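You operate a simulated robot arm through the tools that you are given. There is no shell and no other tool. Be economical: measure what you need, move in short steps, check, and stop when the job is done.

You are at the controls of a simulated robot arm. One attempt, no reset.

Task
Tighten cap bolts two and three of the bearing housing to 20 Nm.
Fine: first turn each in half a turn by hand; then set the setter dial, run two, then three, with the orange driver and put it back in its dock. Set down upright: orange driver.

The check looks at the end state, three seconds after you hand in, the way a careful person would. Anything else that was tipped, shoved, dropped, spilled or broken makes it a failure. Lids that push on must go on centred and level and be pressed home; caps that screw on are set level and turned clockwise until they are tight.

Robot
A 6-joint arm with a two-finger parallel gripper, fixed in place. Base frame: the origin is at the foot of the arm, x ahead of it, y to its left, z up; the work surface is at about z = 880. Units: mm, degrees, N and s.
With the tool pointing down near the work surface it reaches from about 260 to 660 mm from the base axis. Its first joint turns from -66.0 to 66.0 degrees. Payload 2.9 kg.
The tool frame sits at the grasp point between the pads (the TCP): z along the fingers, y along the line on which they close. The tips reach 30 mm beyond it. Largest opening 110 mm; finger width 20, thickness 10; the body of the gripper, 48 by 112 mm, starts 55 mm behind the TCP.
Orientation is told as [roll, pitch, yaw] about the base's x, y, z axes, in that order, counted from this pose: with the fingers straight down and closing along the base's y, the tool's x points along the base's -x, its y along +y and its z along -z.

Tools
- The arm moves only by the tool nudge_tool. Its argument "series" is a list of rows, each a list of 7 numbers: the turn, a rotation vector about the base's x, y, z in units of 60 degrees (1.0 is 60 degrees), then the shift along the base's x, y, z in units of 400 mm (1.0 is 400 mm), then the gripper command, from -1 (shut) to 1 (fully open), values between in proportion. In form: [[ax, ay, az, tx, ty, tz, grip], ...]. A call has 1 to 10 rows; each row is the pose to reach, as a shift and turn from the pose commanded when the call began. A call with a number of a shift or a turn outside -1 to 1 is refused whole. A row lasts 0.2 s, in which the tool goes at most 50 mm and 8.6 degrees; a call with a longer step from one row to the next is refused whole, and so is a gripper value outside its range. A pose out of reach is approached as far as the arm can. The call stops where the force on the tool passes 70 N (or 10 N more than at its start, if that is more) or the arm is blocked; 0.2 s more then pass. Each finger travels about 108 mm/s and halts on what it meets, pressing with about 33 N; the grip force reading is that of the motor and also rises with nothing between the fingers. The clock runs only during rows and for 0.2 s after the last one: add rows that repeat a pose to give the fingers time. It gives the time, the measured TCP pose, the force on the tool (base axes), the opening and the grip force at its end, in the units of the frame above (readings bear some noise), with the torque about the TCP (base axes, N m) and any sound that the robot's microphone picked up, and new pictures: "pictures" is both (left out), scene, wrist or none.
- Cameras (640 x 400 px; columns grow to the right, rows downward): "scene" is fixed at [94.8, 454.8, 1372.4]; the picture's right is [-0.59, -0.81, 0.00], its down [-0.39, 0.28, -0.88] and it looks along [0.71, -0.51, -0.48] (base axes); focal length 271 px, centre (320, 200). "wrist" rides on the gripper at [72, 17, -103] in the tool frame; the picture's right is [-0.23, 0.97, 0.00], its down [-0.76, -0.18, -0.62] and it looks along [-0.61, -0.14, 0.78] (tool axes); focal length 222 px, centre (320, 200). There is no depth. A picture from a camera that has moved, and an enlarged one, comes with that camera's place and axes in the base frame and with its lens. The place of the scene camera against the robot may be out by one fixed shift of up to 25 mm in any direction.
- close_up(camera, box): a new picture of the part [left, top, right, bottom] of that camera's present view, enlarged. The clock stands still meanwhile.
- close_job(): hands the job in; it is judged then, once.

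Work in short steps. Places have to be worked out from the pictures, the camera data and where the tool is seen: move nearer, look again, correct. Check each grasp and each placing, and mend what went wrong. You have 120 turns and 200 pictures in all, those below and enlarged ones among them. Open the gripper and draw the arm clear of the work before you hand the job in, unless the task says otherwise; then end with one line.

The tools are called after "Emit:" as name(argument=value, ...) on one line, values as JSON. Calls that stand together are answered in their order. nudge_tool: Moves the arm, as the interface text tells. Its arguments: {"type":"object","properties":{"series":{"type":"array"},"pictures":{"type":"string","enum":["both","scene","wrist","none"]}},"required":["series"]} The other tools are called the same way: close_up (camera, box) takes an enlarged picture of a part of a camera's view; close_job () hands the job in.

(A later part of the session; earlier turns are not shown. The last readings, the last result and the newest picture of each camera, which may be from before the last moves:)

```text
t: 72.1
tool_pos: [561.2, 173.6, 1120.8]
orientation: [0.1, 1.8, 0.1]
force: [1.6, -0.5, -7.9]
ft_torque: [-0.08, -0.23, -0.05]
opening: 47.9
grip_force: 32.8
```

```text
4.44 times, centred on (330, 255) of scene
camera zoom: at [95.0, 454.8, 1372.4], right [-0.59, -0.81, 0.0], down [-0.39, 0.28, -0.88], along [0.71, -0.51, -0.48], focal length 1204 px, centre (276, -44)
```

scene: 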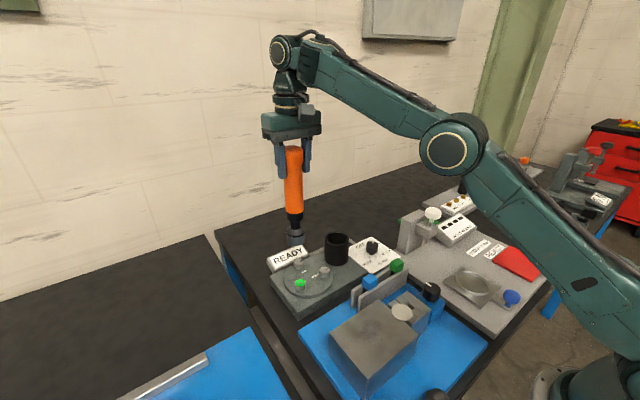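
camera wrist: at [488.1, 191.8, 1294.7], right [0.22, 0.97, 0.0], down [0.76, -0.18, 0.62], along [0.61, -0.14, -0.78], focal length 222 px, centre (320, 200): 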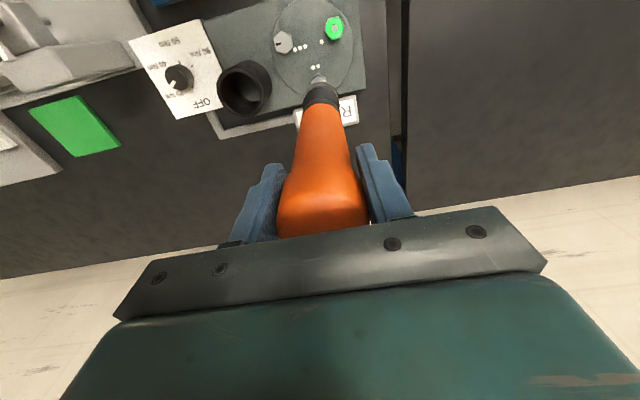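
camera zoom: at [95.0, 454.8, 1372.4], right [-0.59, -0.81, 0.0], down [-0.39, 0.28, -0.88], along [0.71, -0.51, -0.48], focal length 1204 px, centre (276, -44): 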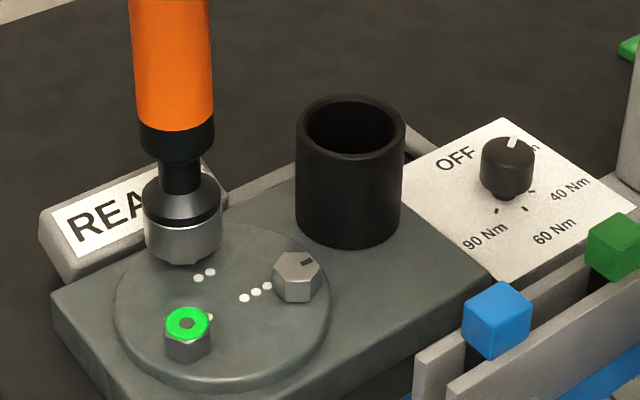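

Only a sliver of the head is left. I'll keep lowering to feel the seat and listen for the driver running.

Emit:
nudge_tool(series=[[0, 0, 0, 0, 0, -0.005, -0.6], [0, 0, 0, 0, 0, -0.01, -0.6], [0, 0, 0, 0, 0, -0.014, -0.6], [0, 0, 0, 0, 0, -0.014, -0.6], [0, 0, 0, 0, 0, -0.014, -0.6]], pictures="none")

Emit:
close_up(camera="scene", box=[250, 210, 350, 300])

```text
t: 73.3
tool_pos: [561.1, 175.8, 1115.7]
orientation: [0.1, 1.9, 0.1]
force: [-1.0, -0.2, -8.0]
ft_torque: [-0.01, 0.02, -0.02]
opening: 47.5
grip_force: 33.4
```

```text
4.44 times, centred on (300, 255) of scene
camera zoom: at [94.9, 454.8, 1372.4], right [-0.59, -0.81, 0.0], down [-0.39, 0.28, -0.88], along [0.71, -0.51, -0.48], focal length 1204 px, centre (409, -44)
```

zoom: 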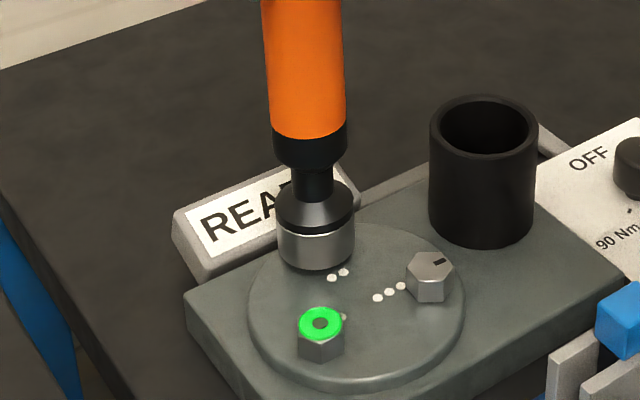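

There's still no contact force. I'll go down a few millimetres more.

Emit:
nudge_tool(series=[[0, 0, 0, 0, 0, -0.005, -0.6], [0, 0, 0, 0, 0, -0.01, -0.6], [0, 0, 0, 0, 0, -0.015, -0.6], [0, 0, 0, 0, 0, -0.015, -0.6], [0, 0, 0, 0, 0, -0.015, -0.6]], pictures="scene")

Emit:
close_up(camera="scene", box=[250, 210, 350, 300])

```text
t: 74.5
tool_pos: [562.0, 175.7, 1110.2]
orientation: [0.1, 1.7, 0.1]
force: [2.4, 0.4, -7.4]
ft_torque: [-0.01, -0.45, 0.0]
opening: 47.6
grip_force: 32.8
```

scene: 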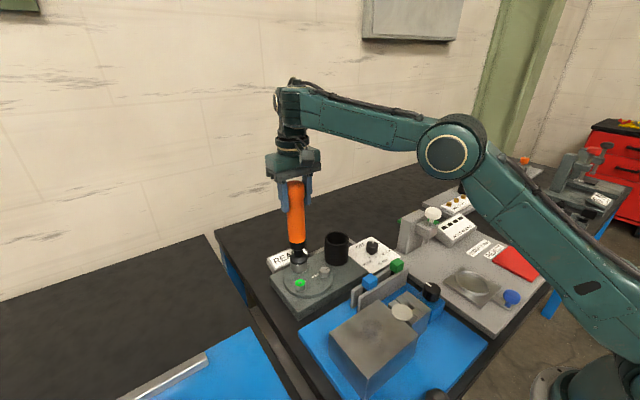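

```text
4.44 times, centred on (300, 255) of scene
camera zoom: at [95.0, 454.8, 1372.4], right [-0.59, -0.81, 0.0], down [-0.39, 0.28, -0.88], along [0.71, -0.51, -0.48], focal length 1204 px, centre (409, -44)
```

zoom: 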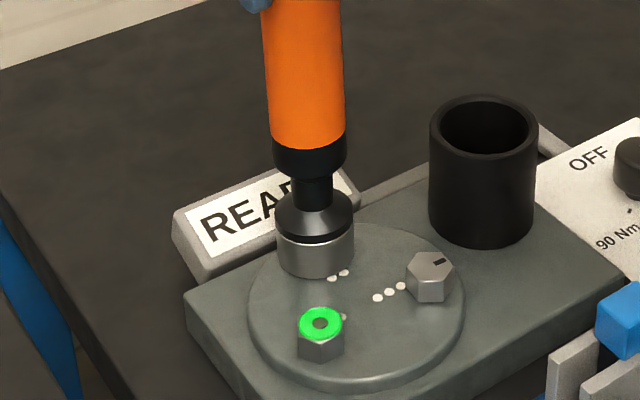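

The socket is near the plate, with slight lateral contact starting. I'll keep lowering in 2 mm steps.

Emit:
nudge_tool(series=[[0, 0, 0, 0, 0, -0.005, -0.6], [0, 0, 0, 0, 0, -0.01, -0.6], [0, 0, 0, 0, 0, -0.015, -0.6], [0, 0, 0, 0, 0, -0.015, -0.6]], pictures="none")

Emit:
close_up(camera="scene", box=[250, 210, 350, 300])

```text
t: 75.5
tool_pos: [559.9, 175.7, 1106.9]
orientation: [0.3, 1.4, 0.2]
force: [-2.4, -2.9, 29.7]
ft_torque: [-1.02, -0.4, 0.0]
opening: 48.1
grip_force: 33.5
```

```text
4.44 times, centred on (300, 255) of scene
camera zoom: at [94.2, 454.5, 1372.5], right [-0.59, -0.81, 0.0], down [-0.39, 0.28, -0.88], along [0.71, -0.51, -0.48], focal length 1204 px, centre (409, -44)
```

zoom: 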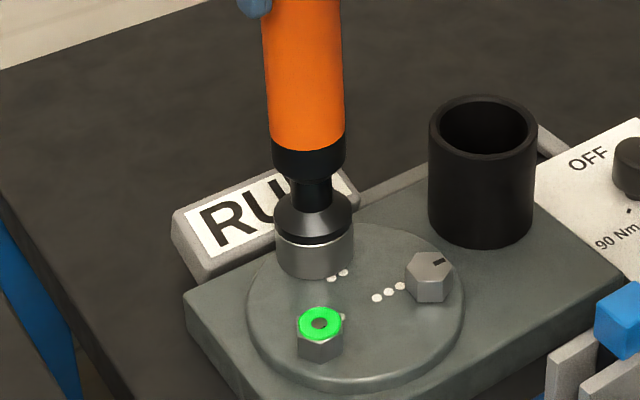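

Pressing started it: the sign now reads "RU…" (running). I'll hold the pressure and wait for it to finish.

Emit:
nudge_tool(series=[[0, 0, 0, 0, 0, 0, -0.6], [0, 0, 0, 0, 0, 0, -0.6], [0, 0, 0, 0, 0, 0, -0.6], [0, 0, 0, 0, 0, 0, -0.6], [0, 0, 0, 0, 0, 0, -0.6]], pictures="none")

Emit:
close_up(camera="scene", box=[250, 210, 350, 300])

```text
t: 76.7
tool_pos: [559.8, 176.9, 1106.4]
orientation: [0.3, 1.5, 0.1]
force: [-1.6, -1.1, 29.7]
ft_torque: [-0.72, -0.46, -0.04]
opening: 47.7
grip_force: 33.2
```

```text
4.44 times, centred on (300, 255) of scene
camera zoom: at [94.2, 454.6, 1372.5], right [-0.59, -0.81, 0.0], down [-0.39, 0.28, -0.88], along [0.71, -0.51, -0.48], focal length 1204 px, centre (409, -44)
```

zoom: 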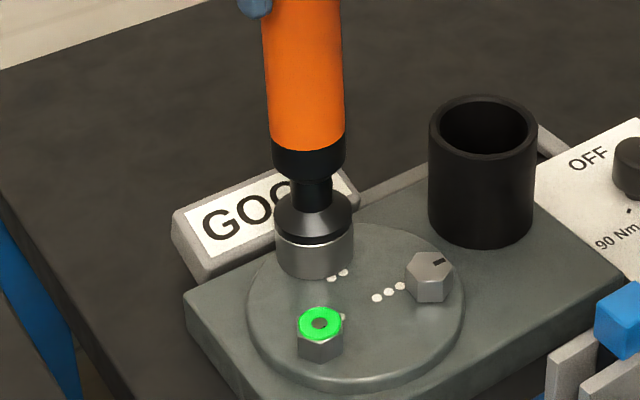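

The sign reads "GOO…" (GOOD), so bolt 2 is done. I'll lift the socket straight off.

Emit:
nudge_tool(series=[[0, 0, 0, 0, 0, 0.02, -0.6], [0, 0, 0, 0, 0, 0.05, -0.6], [0, 0, 0, 0, 0, 0.08, -0.6], [0, 0, 0, 0, 0, 0.12, -0.6], [0, 0, 0, 0, 0, 0.145, -0.6], [0, 0, 0, 0, 0, 0.145, -0.6]], pictures="both")

Emit:
close_up(camera="scene", box=[250, 200, 350, 290])

```text
t: 78.1
tool_pos: [560.7, 175.0, 1159.3]
orientation: [0.1, 1.8, 0.2]
force: [0.0, 0.7, -8.2]
ft_torque: [-0.02, 0.06, -0.01]
opening: 47.7
grip_force: 33.5
camera wrist: at [491.2, 190.3, 1266.9], right [0.23, 0.97, -0.01], down [0.78, -0.18, 0.6], along [0.58, -0.14, -0.8], focal length 222 px, centre (320, 200)
```

scene: 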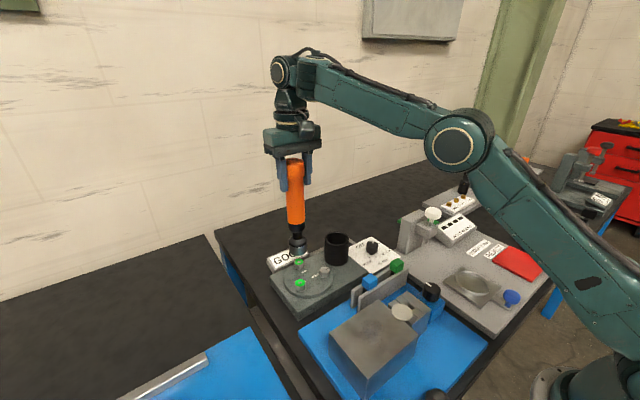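
wrist: 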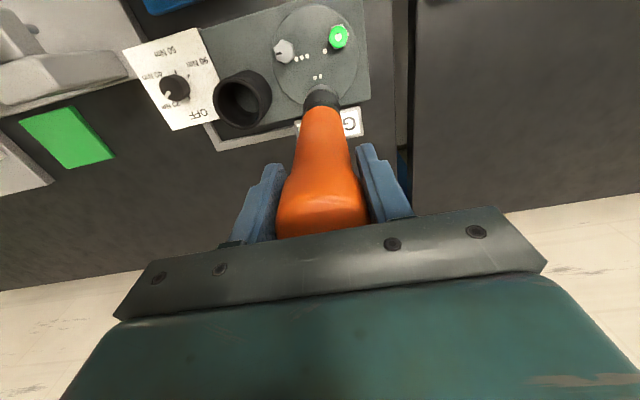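

```text
4.44 times, centred on (300, 245) of scene
camera zoom: at [94.9, 454.8, 1372.4], right [-0.59, -0.81, 0.0], down [-0.39, 0.28, -0.88], along [0.71, -0.51, -0.48], focal length 1204 px, centre (409, 0)
```

zoom: 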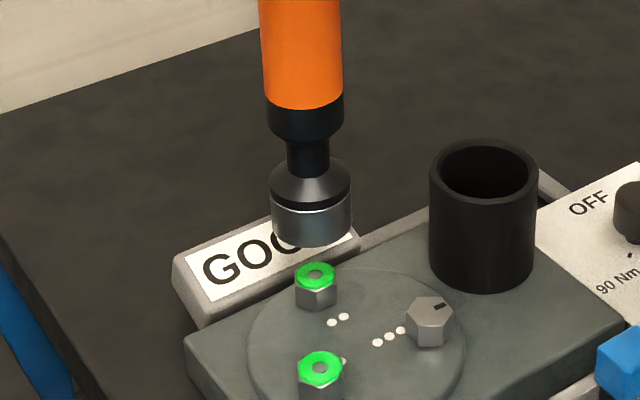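

Bolt 2 is now green. I'll carry the driver over to bolt 3 at (498.5,138.7).

Emit:
nudge_tool(series=[[0, 0, 0, -0.06, -0.03, 0, -0.6], [0, 0, 0, -0.12, -0.07, 0, -0.6], [0, 0, 0, -0.157, -0.0908, 0, -0.6], [0, 0, 0, -0.157, -0.0908, 0, -0.6]], pictures="none")

Emit:
close_up(camera="scene", box=[275, 210, 375, 290])

Emit:
close_up(camera="wrist", box=[260, 50, 380, 140])

```text
t: 79.1
tool_pos: [497.3, 138.2, 1160.9]
orientation: [0.1, 1.8, 0.2]
force: [-0.5, 0.3, -7.5]
ft_torque: [0.01, 0.03, -0.01]
opening: 47.6
grip_force: 32.9
```

```text
5.00 times, centred on (325, 250) of scene
camera zoom: at [94.9, 454.8, 1372.4], right [-0.59, -0.81, 0.0], down [-0.39, 0.28, -0.88], along [0.71, -0.51, -0.48], focal length 1354 px, centre (295, -50)
```

zoom: 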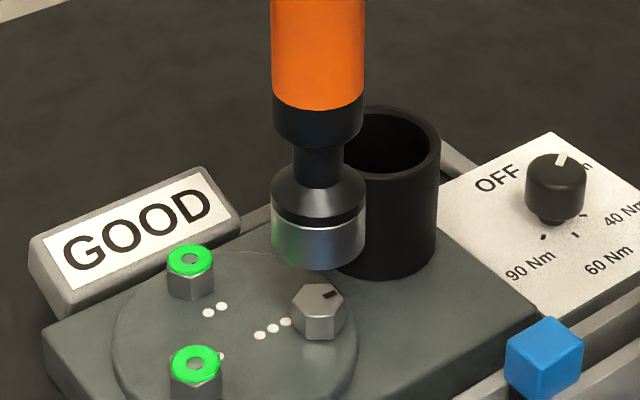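

```text
4.44 times, centred on (320, 95) of wrist
camera zoom: at [427.8, 153.8, 1267.0], right [0.22, 0.97, 0.0], down [0.78, -0.18, 0.6], along [0.58, -0.14, -0.8], focal length 987 px, centre (320, 667)
```

zoom: 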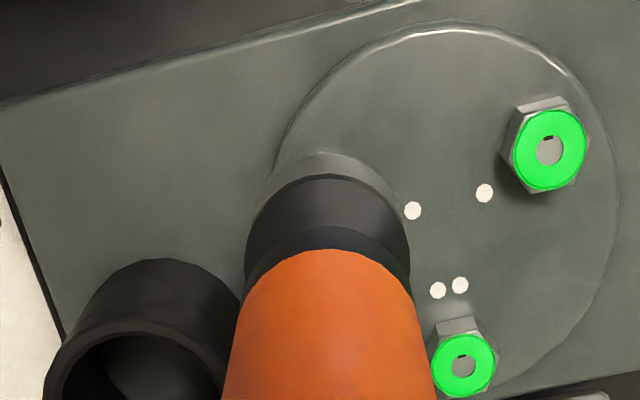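

The socket looks centred over bolt 3 from the scene, and the wrist view suggests it's about 2 mm too far in +x. I'll trim that and lower partway.

Emit:
nudge_tool(series=[[0, 0, 0, -0.004, 0.001, -0.02, -0.6], [0, 0, 0, -0.004, 0.001, -0.04, -0.6], [0, 0, 0, -0.004, 0.001, -0.055, -0.6], [0, 0, 0, -0.004, 0.001, -0.065, -0.6], [0, 0, 0, -0.004, 0.001, -0.072, -0.6]], pictures="none")

Emit:
close_up(camera="scene", box=[275, 210, 375, 290])

```text
t: 80.3
tool_pos: [506.3, 128.6, 1139.5]
orientation: [-1.6, 2.4, 0.1]
force: [-0.3, -0.4, -7.6]
ft_torque: [0.04, 0.03, -0.01]
opening: 47.6
grip_force: 33.0
out of reach, approached as far as the arm can: row 4, 5
```

```text
5.00 times, centred on (325, 250) of scene
camera zoom: at [94.9, 454.8, 1372.4], right [-0.59, -0.81, 0.0], down [-0.39, 0.28, -0.88], along [0.71, -0.51, -0.48], focal length 1354 px, centre (295, -50)
```

zoom: 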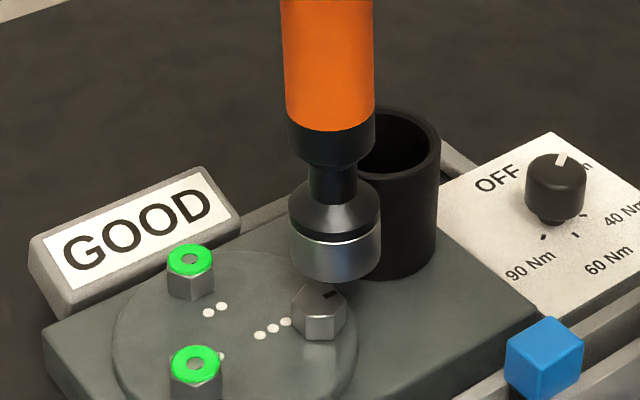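

The arm hit the bad branch again while descending here. I'll do what worked before: rise, retract to x≈435, descend there, then come forward to bolt 3 at low height.

Emit:
nudge_tool(series=[[0, 0, 0, 0, 0, 0.03, -0.6], [0, 0, 0, 0, 0, 0.08, -0.6], [0, 0, 0, 0, 0, 0.14, -0.6], [0, 0, 0, 0, 0, 0.2, -0.6], [0, 0, 0, 0, 0, 0.21, -0.6], [0, 0, 0, -0.05, 0, 0.21, -0.6], [0, 0, 0, -0.1, 0, 0.21, -0.6], [0, 0, 0, -0.15, 0, 0.21, -0.6], [0, 0, 0, -0.15, 0, 0.21, -0.6]], pictures="scene")

```text
t: 82.3
tool_pos: [436.1, 138.1, 1217.4]
orientation: [0.1, 1.8, 0.2]
force: [0.0, 0.7, -6.9]
ft_torque: [-0.04, 0.02, -0.02]
opening: 47.6
grip_force: 33.1
```

scene: 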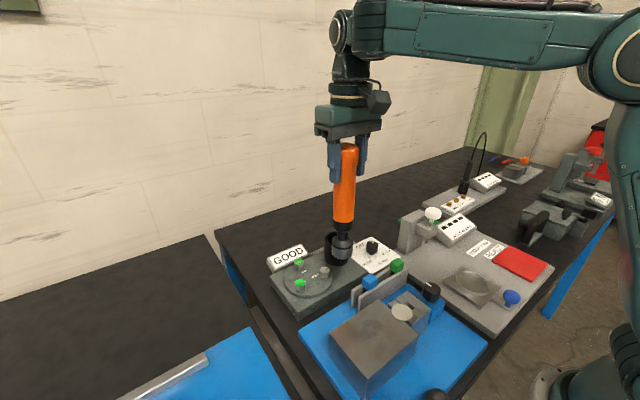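

Recovered, with no warnings. I'll descend here to about 1148 and check the clearances.

Emit:
nudge_tool(series=[[0, 0, 0, 0, 0, -0.04, -0.6], [0, 0, 0, 0, 0, -0.08, -0.6], [0, 0, 0, 0, 0, -0.12, -0.6], [0, 0, 0, 0, 0, -0.15, -0.6], [0, 0, 0, 0, 0, -0.165, -0.6], [0, 0, 0, 0, 0, -0.165, -0.6]], pictures="scene")

Emit:
close_up(camera="scene", box=[275, 190, 415, 300])

```text
t: 83.7
tool_pos: [453.5, 143.7, 1177.6]
orientation: [0.0, 2.0, 0.2]
force: [-0.4, -0.5, -7.3]
ft_torque: [0.02, 0.05, 0.01]
opening: 47.7
grip_force: 33.0
out of reach, approached as far as the arm can: row 2, 3, 4, 5, 6
```

scene: 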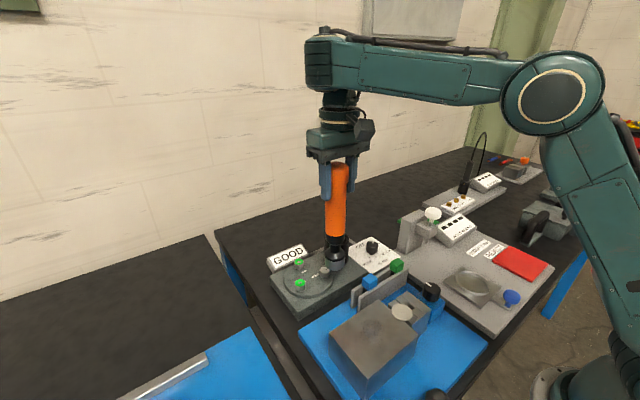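

```text
3.64 times, centred on (345, 245) of scene
camera zoom: at [94.9, 454.8, 1372.4], right [-0.59, -0.81, 0.0], down [-0.39, 0.28, -0.88], along [0.71, -0.51, -0.48], focal length 985 px, centre (229, 36)
```

zoom: 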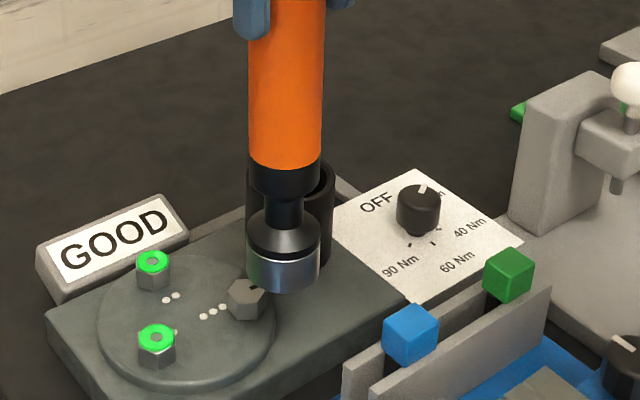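

It flipped again with no geometric reason. At yaw 0 the alternative wrist branch is just within the last joint's range. Setting yaw to about J1 (≈ +17°) should put that branch out of range, so I'll rise, yaw +17°, and descend again.

Emit:
nudge_tool(series=[[0, 0, 0, 0, 0, 0.04, -0.6], [0, 0, 0, 0, 0, 0.09, -0.6], [0, 0, 0, 0, 0, 0.13, -0.6], [0, 0, 0, 0, 0, 0.165, -0.6], [0, 0, 0.1, 0, 0, 0.165, -0.6], [0, 0, 0.2, 0, 0, 0.165, -0.6], [0, 0, 0.29, 0, 0, 0.165, -0.6], [0, 0, 0.29, 0, 0, 0.165, -0.6]], pictures="none")

Emit:
nudge_tool(series=[[0, 0, 0, 0, 0, -0.02, -0.6], [0, 0, 0, 0, 0, -0.04, -0.6], [0, 0, 0, 0, 0, -0.06, -0.6], [0, 0, 0, 0, 0, -0.08, -0.6]], pictures="scene")

```text
t: 85.5
tool_pos: [451.4, 145.4, 1242.2]
orientation: [0.2, 1.8, 17.6]
force: [-0.4, 0.4, -7.7]
ft_torque: [-0.01, 0.04, -0.01]
opening: 47.8
grip_force: 32.2
```

```text
t: 86.5
tool_pos: [452.7, 146.7, 1211.5]
orientation: [0.1, 1.7, 17.5]
force: [-0.2, 0.3, -7.6]
ft_torque: [-0.03, 0.06, 0.02]
opening: 47.8
grip_force: 33.8
```

scene: 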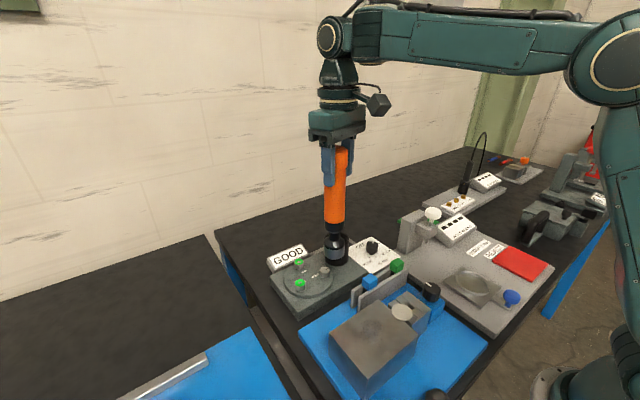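

No warnings and the ring is still visible, so the arm is in the original branch. I'll continue down in small steps.

Emit:
nudge_tool(series=[[0, 0, 0, 0, 0, -0.02, -0.6], [0, 0, 0, 0, 0, -0.04, -0.6], [0, 0, 0, 0, 0, -0.06, -0.6], [0, 0, 0, 0, 0, -0.08, -0.6], [0, 0, 0, 0, 0, -0.1, -0.6], [0, 0, 0, 0, 0, -0.12, -0.6], [0, 0, 0, 0, 0, -0.14, -0.6]], pictures="scene")

Emit:
close_up(camera="scene", box=[275, 190, 415, 300])

```text
t: 88.1
tool_pos: [462.0, 148.1, 1166.9]
orientation: [0.2, 2.0, 17.5]
force: [-0.5, 0.4, -7.4]
ft_torque: [-0.02, 0.01, 0.03]
opening: 47.6
grip_force: 32.9
out of reach, approached as far as the arm can: row 1, 2, 5, 6, 7
```

scene: 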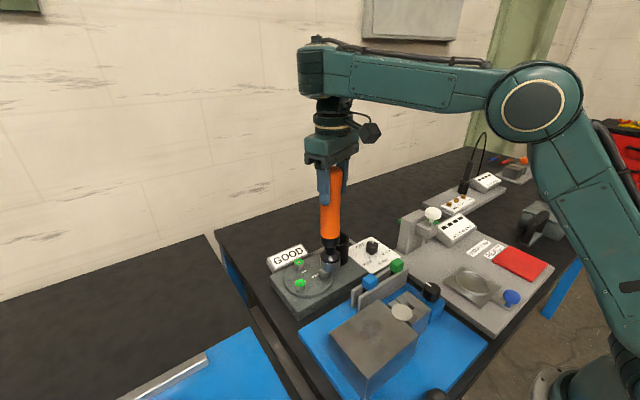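

```text
3.64 times, centred on (345, 245) of scene
camera zoom: at [94.9, 454.8, 1372.4], right [-0.59, -0.81, 0.0], down [-0.39, 0.28, -0.88], along [0.71, -0.51, -0.48], focal length 985 px, centre (229, 36)
```

zoom: 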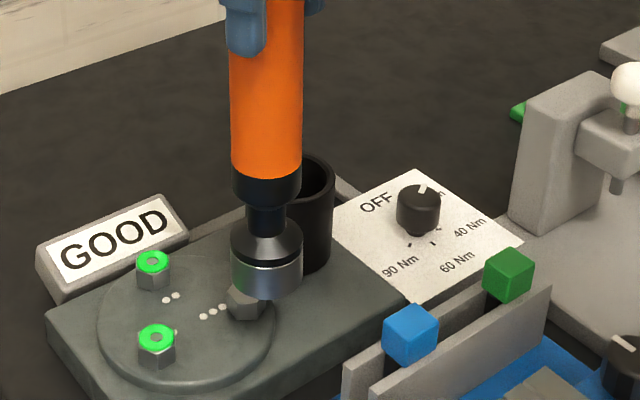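

It still flips at y≈140. The descent at (431,69) worked earlier, so I'll rise, go back to (431,69) at yaw 0, and repeat that exact descent there.

Emit:
nudge_tool(series=[[0, 0, 0, 0, 0, 0.03, -0.6], [0, 0, 0, 0, 0, 0.06, -0.6], [0, 0, 0, 0, 0, 0.1, -0.6], [0, 0, -0.05, -0.02, -0.04, 0.13, -0.6], [0, 0, -0.11, -0.04, -0.08, 0.13, -0.6], [0, 0, -0.17, -0.06, -0.12, 0.13, -0.6], [0, 0, -0.23, -0.075, -0.16, 0.13, -0.6], [0, 0, -0.29, -0.075, -0.1975, 0.13, -0.6], [0, 0, -0.29, -0.075, -0.1975, 0.13, -0.6]], pictures="scene")

```text
t: 90.1
tool_pos: [422.3, 66.2, 1207.3]
orientation: [0.1, 1.9, 0.1]
force: [0.0, 0.6, -8.0]
ft_torque: [-0.02, 0.05, 0.02]
opening: 47.7
grip_force: 33.1
out of reach, approached as far as the arm can: row 1
```

scene: 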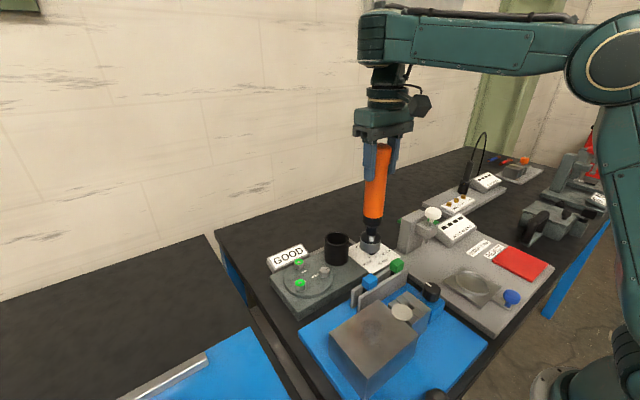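

The arm is still in the flipped branch (no ring). I'll rise further to get it to unflip before descending.

Emit:
nudge_tool(series=[[0, 0, 0, 0, 0, 0.04, -0.6], [0, 0, 0, 0, 0, 0.08, -0.6], [0, 0, 0, 0, 0, 0.12, -0.6], [0, 0, 0, 0, 0, 0.12, -0.6]], pictures="scene")

```text
t: 91.1
tool_pos: [422.6, 67.0, 1256.0]
orientation: [0.1, 1.7, 0.0]
force: [-0.3, -0.1, -7.8]
ft_torque: [0.0, 0.05, -0.01]
opening: 47.6
grip_force: 33.1
out of reach, approached as far as the arm can: row 2
```

scene: 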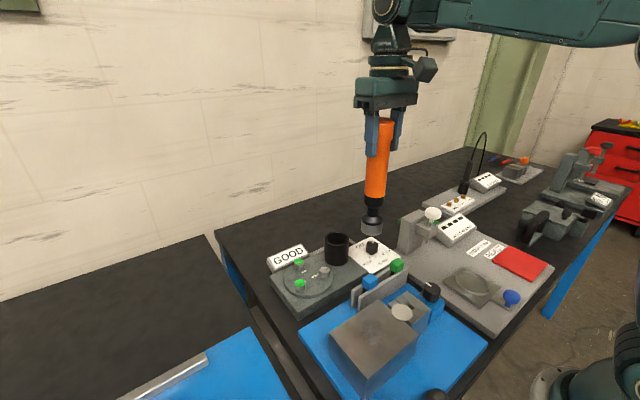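

The ring is back, so I'll repeat the earlier successful descent, using the same large steps.

Emit:
nudge_tool(series=[[0, 0, 0, 0.02, 0, -0.08, -0.6], [0, 0, 0, 0.025, 0, -0.16, -0.6], [0, 0, 0, 0.025, 0, -0.24, -0.6], [0, 0, 0, 0.025, 0, -0.25, -0.6], [0, 0, 0, 0.025, 0, -0.25, -0.6]], pictures="scene")

```text
t: 92.3
tool_pos: [453.3, 67.9, 1187.8]
orientation: [0.0, 2.0, 0.1]
force: [0.4, -0.4, -7.6]
ft_torque: [-0.03, 0.02, 0.0]
opening: 47.6
grip_force: 32.8
out of reach, approached as far as the arm can: row 1, 2, 3, 4, 5
```

scene: 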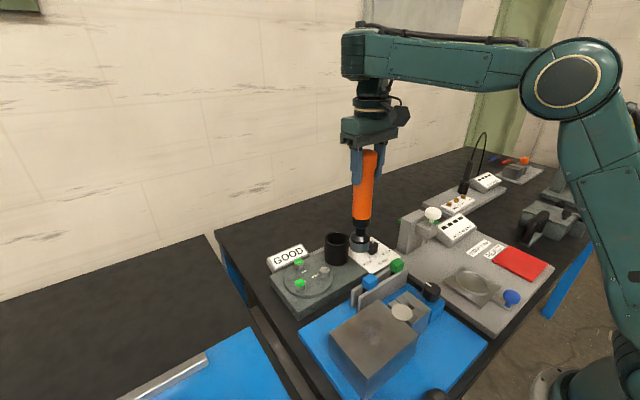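

Every earlier success followed an unflip at large radius with zero pitch, so I'll replicate that. I'll go forward to x≈536 at a safe height, set pitch back to 0 and rise to about 1220. Then I'll retract.

Emit:
nudge_tool(series=[[0, -0.01, 0, 0.03, 0, 0.02, -0.6], [0, -0.02, 0, 0.07, 0, 0.04, -0.6], [0, -0.031, 0, 0.12, 0, 0.04, -0.6], [0, -0.031, 0, 0.17, 0, 0.04, -0.6], [0, -0.031, 0, 0.207, 0, 0.04, -0.6], [0, -0.031, 0, 0.207, 0, 0.04, -0.6]], pictures="scene")

```text
t: 93.7
tool_pos: [538.3, 68.2, 1205.6]
orientation: [0.1, 0.0, 0.1]
force: [0.6, 0.6, -7.9]
ft_torque: [0.01, 0.03, 0.01]
opening: 47.8
grip_force: 33.2
```

scene: 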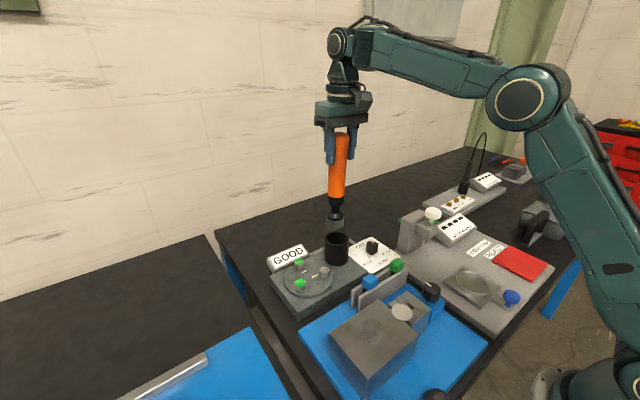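

The ring is visible again. I'll retract at height to x≈432 as before, then descend with the same step pattern.

Emit:
nudge_tool(series=[[0, 0, 0, 0, 0, 0.035, -0.6], [0, 0, 0, -0.08, 0, 0.035, -0.6], [0, 0, 0, -0.16, 0, 0.035, -0.6], [0, 0, 0, -0.26, 0, 0.035, -0.6], [0, 0, 0, -0.26, 0, -0.025, -0.6], [0, 0, 0, -0.26, 0, -0.105, -0.6], [0, 0, 0, -0.26, 0, -0.14, -0.6], [0, 0, 0, -0.26, 0, -0.14, -0.6]], pictures="scene")

```text
t: 95.5
tool_pos: [458.7, 74.2, 1195.6]
orientation: [0.0, 0.1, 0.0]
force: [0.6, 0.0, -6.8]
ft_torque: [-0.04, 0.05, 0.01]
opening: 48.0
grip_force: 33.1
out of reach, approached as far as the arm can: row 5, 6, 7, 8
```

scene: 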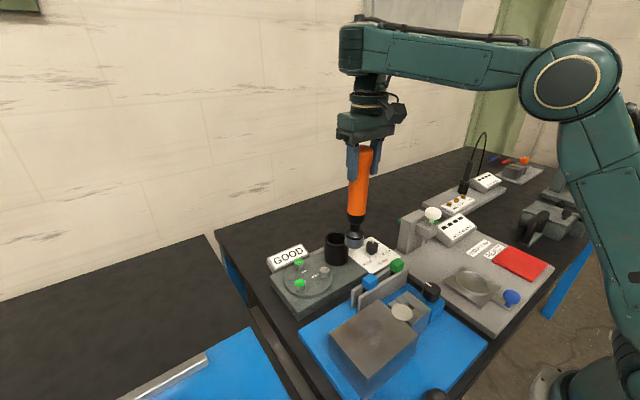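

The flips behave like a wrist-joint wind-up. The one recovery that worked began in the flipped state at r≈541, z≈1131. I'll reproduce that above the plate centre, hovering at z≈1140 so the socket stays above all the bolts.

Emit:
nudge_tool(series=[[0, 0, 0, 0.03, 0.04, 0.01, -0.6], [0, 0, 0, 0.07, 0.1, 0.01, -0.6], [0, 0, 0, 0.11, 0.16, 0, -0.6], [0, 0, 0, 0.143, 0.225, -0.01, -0.6], [0, 0, 0, 0.143, 0.225, -0.06, -0.6], [0, 0, 0, 0.143, 0.225, -0.1, -0.6], [0, 0, 0, 0.143, 0.225, -0.135, -0.6], [0, 0, 0, 0.143, 0.225, -0.135, -0.6]], pictures="scene")

```text
t: 97.3
tool_pos: [514.6, 162.9, 1140.2]
orientation: [0.1, 0.0, 0.1]
force: [-0.1, -0.5, -7.9]
ft_torque: [0.0, 0.07, -0.02]
opening: 47.6
grip_force: 33.3
```

scene: 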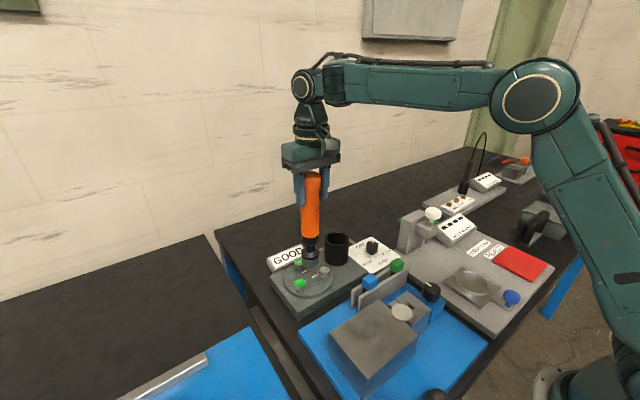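

The ring is visible at z=1140 with no warnings, so the arm is back in the good branch and low. I'll go horizontally to bolt 3 and restore the 1.8° pitch.

Emit:
nudge_tool(series=[[0, 0.01, 0, -0.015, -0.02, 0.008, -0.6], [0, 0.02, 0, -0.03, -0.04, 0.012, -0.6], [0, 0.031, 0, -0.0455, -0.0595, 0.012, -0.6], [0, 0.031, 0, -0.0455, -0.0595, 0.012, -0.6]], pictures="scene")

Emit:
close_up(camera="scene", box=[275, 210, 375, 290])

Emit:
close_up(camera="wrist", box=[260, 50, 380, 140])

```text
t: 98.3
tool_pos: [496.8, 138.4, 1146.4]
orientation: [0.2, 1.8, 0.2]
force: [-0.3, -0.2, -6.6]
ft_torque: [0.0, 0.05, 0.0]
opening: 47.6
grip_force: 33.2
```

scene: 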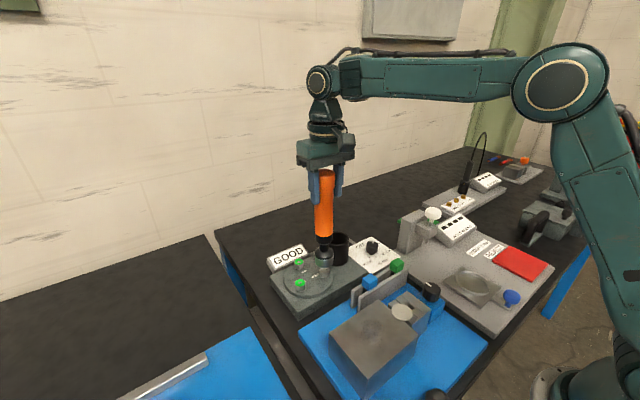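

```text
5.00 times, centred on (325, 250) of scene
camera zoom: at [94.9, 454.8, 1372.4], right [-0.59, -0.81, 0.0], down [-0.39, 0.28, -0.88], along [0.71, -0.51, -0.48], focal length 1354 px, centre (295, -50)
```

zoom: 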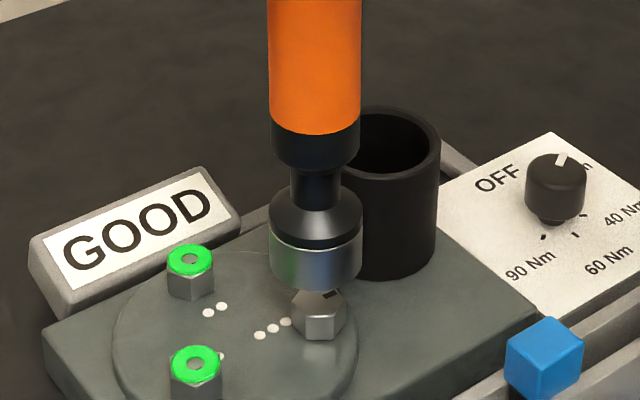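

```text
4.44 times, centred on (320, 95) of wrist
camera zoom: at [426.9, 154.3, 1253.4], right [0.22, 0.97, 0.0], down [0.78, -0.18, 0.6], along [0.58, -0.14, -0.8], focal length 987 px, centre (320, 667)
```

zoom: 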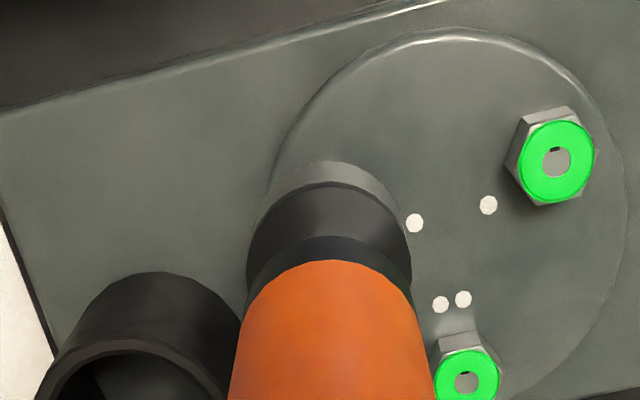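

The socket is nearly over bolt 3; the wrist view again suggests a few mm of +x. I'll trim x by -3 mm and lower gently to test for engagement.

Emit:
nudge_tool(series=[[0, 0, 0, -0.0075, -0.001, 0, -0.6], [0, 0, 0, -0.0075, -0.001, -0.012, -0.6], [0, 0, 0, -0.0075, -0.001, -0.024, -0.6], [0, 0, 0, -0.0075, -0.001, -0.036, -0.6], [0, 0, 0, -0.0075, -0.001, -0.045, -0.6]], pictures="none")

Emit:
close_up(camera="scene", box=[275, 210, 375, 290])

```text
t: 99.5
tool_pos: [494.1, 137.8, 1129.2]
orientation: [0.1, 1.8, 0.2]
force: [0.5, 0.0, -7.9]
ft_torque: [-0.01, 0.06, 0.0]
opening: 48.0
grip_force: 33.0
```

```text
5.00 times, centred on (325, 250) of scene
camera zoom: at [94.9, 454.8, 1372.4], right [-0.59, -0.81, 0.0], down [-0.39, 0.28, -0.88], along [0.71, -0.51, -0.48], focal length 1354 px, centre (295, -50)
```

zoom: 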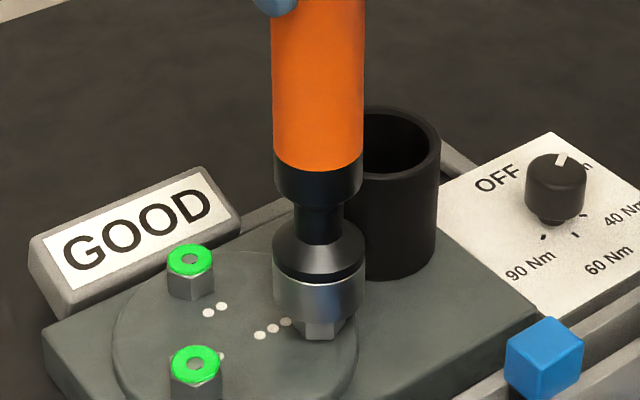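

The socket is slipping over the head with no contact force, and it's centred in the view. I'll keep going down.

Emit:
nudge_tool(series=[[0, 0, 0, 0, 0, -0.01, -0.6], [0, 0, 0, 0, 0, -0.02, -0.6], [0, 0, 0, 0, 0, -0.03, -0.6], [0, 0, 0, 0, 0, -0.038, -0.6], [0, 0, 0, 0, 0, -0.038, -0.6]], pictures="none")

Emit:
close_up(camera="scene", box=[275, 210, 375, 290])

```text
t: 100.7
tool_pos: [492.6, 138.2, 1114.8]
orientation: [0.2, 1.8, 0.2]
force: [1.2, 0.1, -7.9]
ft_torque: [-0.02, -0.18, 0.02]
opening: 47.8
grip_force: 32.9
```

```text
5.00 times, centred on (325, 250) of scene
camera zoom: at [94.9, 454.8, 1372.4], right [-0.59, -0.81, 0.0], down [-0.39, 0.28, -0.88], along [0.71, -0.51, -0.48], focal length 1354 px, centre (295, -50)
```

zoom: 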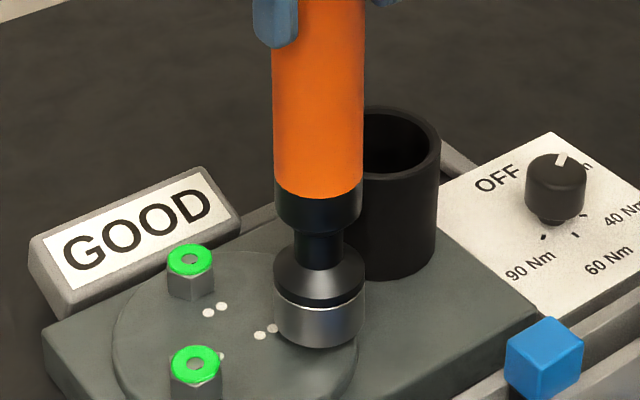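

The socket is almost down, with slight side contact. I'll press to the same depth and hold, as I did for bolt 2.

Emit:
nudge_tool(series=[[0, 0, 0, 0, 0, -0.006, -0.6], [0, 0, 0, 0, 0, -0.012, -0.6], [0, 0, 0, 0, 0, -0.018, -0.6], [0, 0, 0, 0, 0, -0.022, -0.6], [0, 0, 0, 0, 0, -0.022, -0.6]], pictures="none")

Emit:
close_up(camera="scene", box=[275, 210, 375, 290])

```text
t: 101.9
tool_pos: [492.2, 139.6, 1105.3]
orientation: [0.1, 1.6, 0.2]
force: [-2.6, -6.4, 16.0]
ft_torque: [-0.98, -0.12, -0.16]
opening: 47.8
grip_force: 33.2
```

```text
5.00 times, centred on (325, 250) of scene
camera zoom: at [94.5, 454.6, 1372.5], right [-0.59, -0.81, 0.0], down [-0.39, 0.28, -0.88], along [0.71, -0.51, -0.48], focal length 1354 px, centre (295, -50)
```

zoom: 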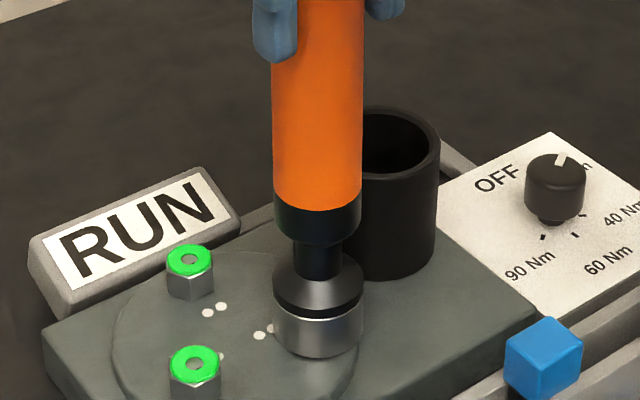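

It's running. I'll hold with a bit more pressure (about 1 mm) until the sign changes.

Emit:
nudge_tool(series=[[0, 0, 0, 0, 0, -0.003, -0.6], [0, 0, 0, 0, 0, -0.003, -0.6], [0, 0, 0, 0, 0, -0.003, -0.6], [0, 0, 0, 0, 0, -0.003, -0.6], [0, 0, 0, 0, 0, -0.003, -0.6], [0, 0, 0, 0, 0, -0.003, -0.6], [0, 0, 0, 0, 0, -0.003, -0.6]], pictures="none")

Emit:
close_up(camera="scene", box=[275, 210, 375, 290])

```text
t: 103.5
tool_pos: [492.5, 139.5, 1105.9]
orientation: [0.3, 1.5, 0.2]
force: [-1.3, -2.7, 30.0]
ft_torque: [-0.49, -0.67, 0.0]
opening: 47.8
grip_force: 32.7
```

```text
5.00 times, centred on (325, 250) of scene
camera zoom: at [94.3, 454.6, 1372.5], right [-0.59, -0.81, 0.0], down [-0.39, 0.28, -0.88], along [0.71, -0.51, -0.48], focal length 1354 px, centre (295, -50)
```

zoom: 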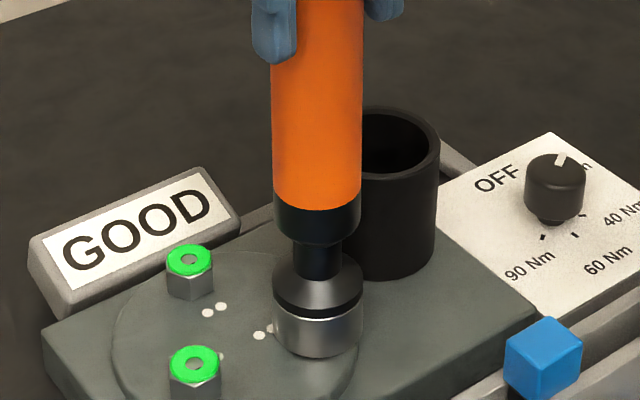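

GOOD again, so bolt 3 is done. I'll lift off slowly in small steps and stay in the good branch.

Emit:
nudge_tool(series=[[0, 0, 0, 0, 0, 0.015, -0.6], [0, 0, 0, 0, 0, 0.03, -0.6], [0, 0, 0, 0, 0, 0.045, -0.6], [0, 0, 0, 0, 0, 0.06, -0.6], [0, 0, 0, 0, 0, 0.075, -0.6], [0, 0, 0, 0, 0, 0.09, -0.6], [0, 0, 0, 0, 0, 0.105, -0.6], [0, 0, 0, 0, 0, 0.12, -0.6], [0, 0, 0, 0, 0, 0.135, -0.6]], pictures="scene")

Emit:
close_up(camera="scene", box=[260, 150, 400, 290])

```text
t: 105.5
tool_pos: [492.6, 139.6, 1157.2]
orientation: [0.1, 1.8, 0.0]
force: [0.0, 0.3, -7.7]
ft_torque: [0.02, 0.11, 0.0]
opening: 47.6
grip_force: 32.7
```

scene: 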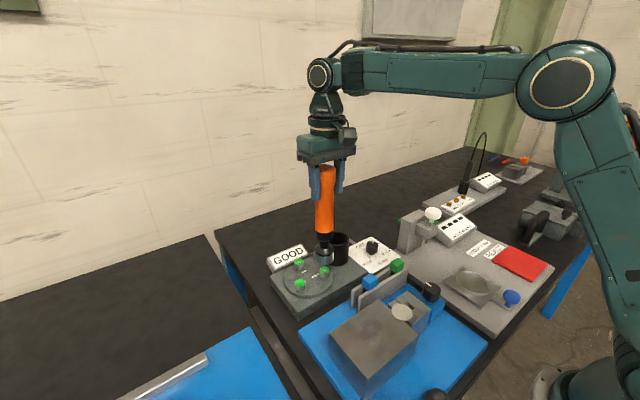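

```text
2.86 times, centred on (330, 220) of scene
camera zoom: at [94.9, 454.8, 1372.4], right [-0.59, -0.81, 0.0], down [-0.39, 0.28, -0.88], along [0.71, -0.51, -0.48], focal length 774 px, centre (291, 143)
```

zoom: 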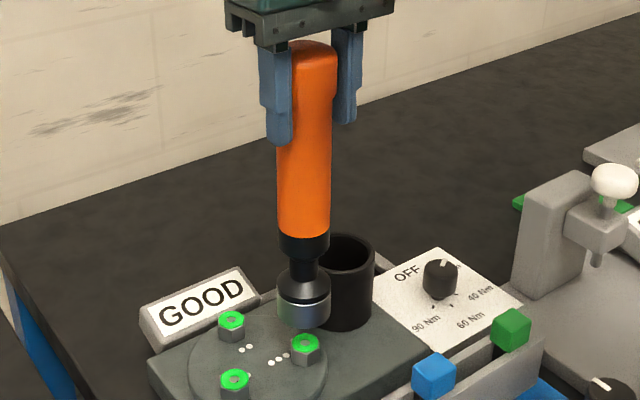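

All three bolts are green. Next is docking: I'll rise slowly to about 1207, straightening the driver with a bit more pitch, then move toward the dock.

Emit:
nudge_tool(series=[[0, 0.01, 0, 0, 0, 0.02, -0.6], [0, 0.02, 0, 0, 0, 0.04, -0.6], [0, 0.029, 0, 0, 0, 0.06, -0.6], [0, 0.029, 0, 0, 0, 0.08, -0.6], [0, 0.029, 0, 0, 0, 0.1, -0.6], [0, 0.029, 0, 0, 0, 0.12, -0.6], [0, 0.029, 0, 0.03, -0.05, 0.125, -0.6], [0, 0.029, 0, 0.07, -0.11, 0.125, -0.6], [0, 0.029, 0, 0.105, -0.178, 0.125, -0.6], [0, 0.029, 0, 0.105, -0.178, 0.125, -0.6]], pictures="both")

Emit:
close_up(camera="scene", box=[270, 120, 410, 280])

Emit:
close_up(camera="wrist", box=[260, 50, 380, 140])

```text
t: 107.7
tool_pos: [534.8, 68.0, 1208.3]
orientation: [0.2, 3.6, 0.2]
force: [-0.4, -0.3, -7.9]
ft_torque: [-0.01, 0.07, 0.0]
opening: 47.6
grip_force: 33.3
out of reach, approached as far as the arm can: row 2, 3, 4
camera wrist: at [468.7, 83.8, 1317.0], right [0.22, 0.97, -0.01], down [0.8, -0.18, 0.57], along [0.56, -0.14, -0.82], focal length 222 px, centre (320, 200)
```

scene: 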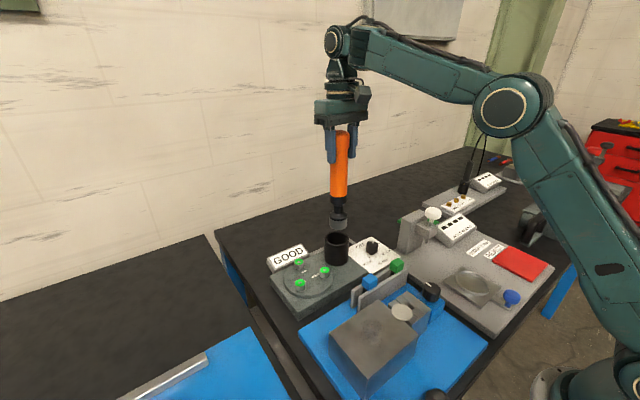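
wrist: 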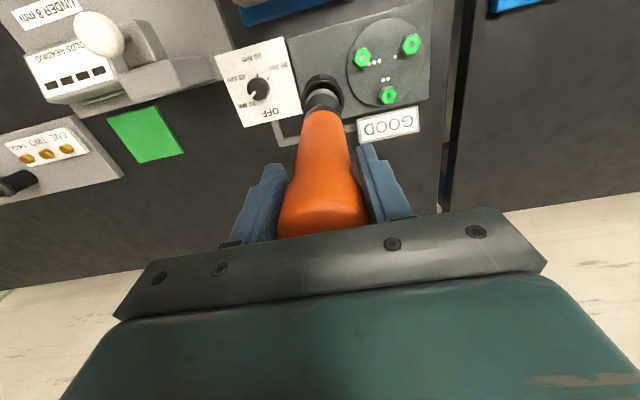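

```text
2.50 times, centred on (340, 200) of scene
camera zoom: at [94.9, 454.8, 1372.4], right [-0.59, -0.81, 0.0], down [-0.39, 0.28, -0.88], along [0.71, -0.51, -0.48], focal length 677 px, centre (270, 200)
```

zoom: 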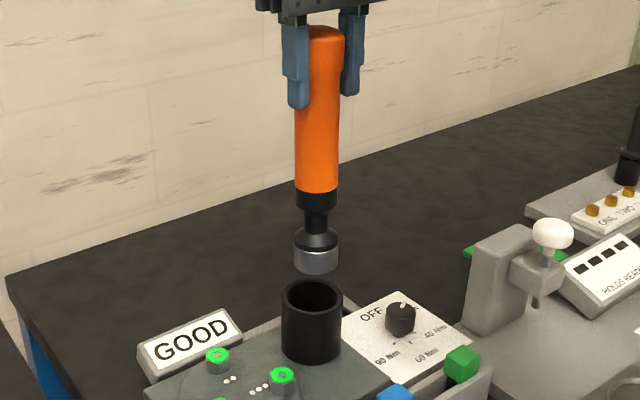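

```text
4.44 times, centred on (320, 95) of wrist
camera zoom: at [468.7, 83.8, 1317.0], right [0.22, 0.97, -0.01], down [0.8, -0.18, 0.57], along [0.56, -0.14, -0.82], focal length 987 px, centre (320, 667)
```

zoom: 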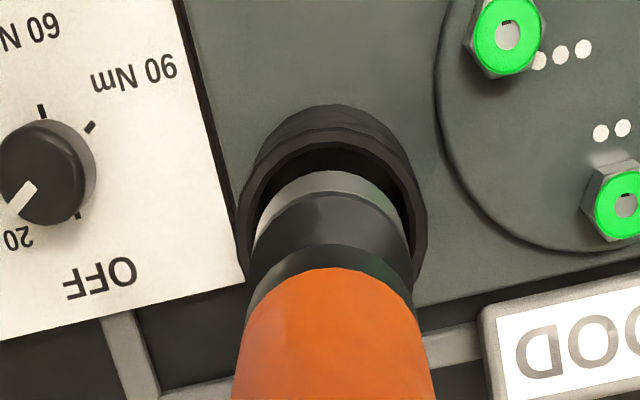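

The scene shows the socket nearly over the cup, but rows 2–4 of the rise were flagged, so the wrist may be in the wrong wind-up. I'll test in free air first: go above the plate centre and descend slowly, where a flip would be harmless.

Emit:
nudge_tool(series=[[0, 0, 0, -0.01, 0.06, 0, -0.6], [0, 0, 0, -0.02, 0.12, 0, -0.6], [0, 0, 0, -0.035, 0.18, 0, -0.6], [0, 0, 0, -0.05, 0.237, 0, -0.6], [0, 0, 0, -0.05, 0.237, -0.025, -0.6], [0, 0, 0, -0.05, 0.237, -0.05, -0.6], [0, 0, 0, -0.05, 0.237, -0.075, -0.6], [0, 0, 0, -0.05, 0.237, -0.1, -0.6], [0, 0, 0, -0.05, 0.237, -0.125, -0.6], [0, 0, 0, -0.05, 0.237, -0.15, -0.6]], pictures="scene")

```text
t: 109.9
tool_pos: [515.1, 161.6, 1146.5]
orientation: [0.2, 3.4, 0.2]
force: [0.1, -0.6, -8.6]
ft_torque: [-0.01, 0.05, 0.0]
opening: 47.8
grip_force: 32.8
```

scene: 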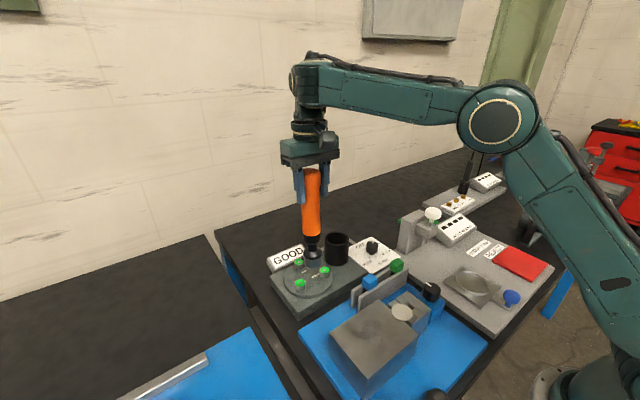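

The arm swapped branches here without disturbing the tool pose, so the swaps look harmless. I'll go back up and over the dock, then align and lower slowly while watching the measured pose.

Emit:
nudge_tool(series=[[0, 0, 0, 0, 0, 0.04, -0.6], [0, 0, 0, 0, 0, 0.08, -0.6], [0, 0, 0, 0, 0, 0.12, -0.6], [0, 0, 0, 0, 0, 0.15, -0.6], [0, 0, 0, 0.01, -0.05, 0.152, -0.6], [0, 0, 0, 0.03, -0.11, 0.152, -0.6], [0, 0, 0, 0.05, -0.18, 0.15, -0.6], [0, 0, 0, 0.0635, -0.239, 0.14, -0.6], [0, 0, 0, 0.0635, -0.239, 0.132, -0.6], [0, 0, 0, 0.0635, -0.239, 0.132, -0.6]], pictures="scene")

Emit:
close_up(camera="scene", box=[300, 190, 380, 270])

Emit:
close_up(camera="wrist", box=[280, 50, 370, 130])

```text
t: 112.1
tool_pos: [541.2, 67.1, 1201.5]
orientation: [0.3, 3.6, 0.1]
force: [0.3, 0.2, -8.1]
ft_torque: [-0.02, 0.05, 0.04]
opening: 47.7
grip_force: 32.9
```

scene: 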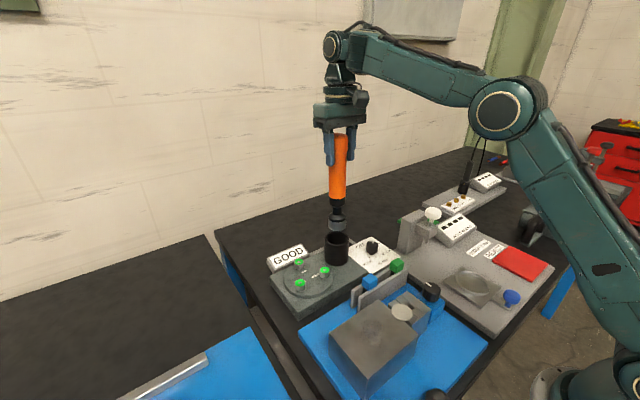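

```text
5.00 times, centred on (340, 230) of scene
camera zoom: at [94.9, 454.8, 1372.4], right [-0.59, -0.81, 0.0], down [-0.39, 0.28, -0.88], along [0.71, -0.51, -0.48], focal length 1354 px, centre (220, 50)
```

zoom: 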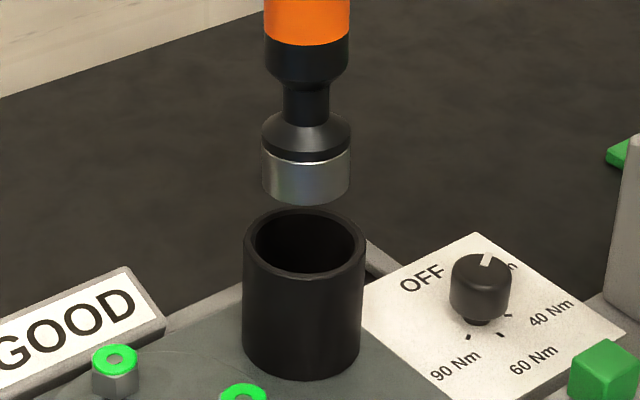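

```text
5.00 times, centred on (325, 90) of wrist
camera zoom: at [474.5, 82.6, 1309.2], right [0.22, 0.97, -0.01], down [0.8, -0.18, 0.57], along [0.56, -0.14, -0.82], focal length 1111 px, centre (295, 750)
```

zoom: 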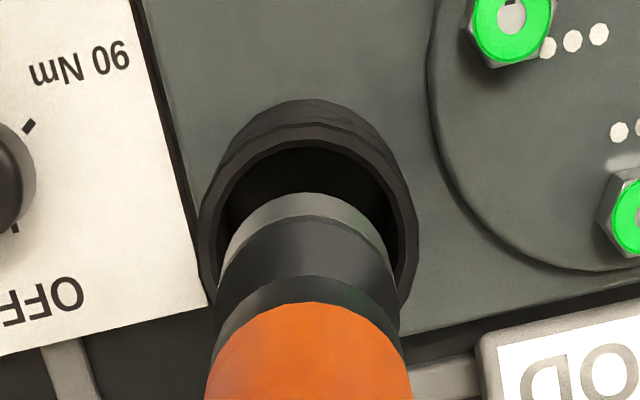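

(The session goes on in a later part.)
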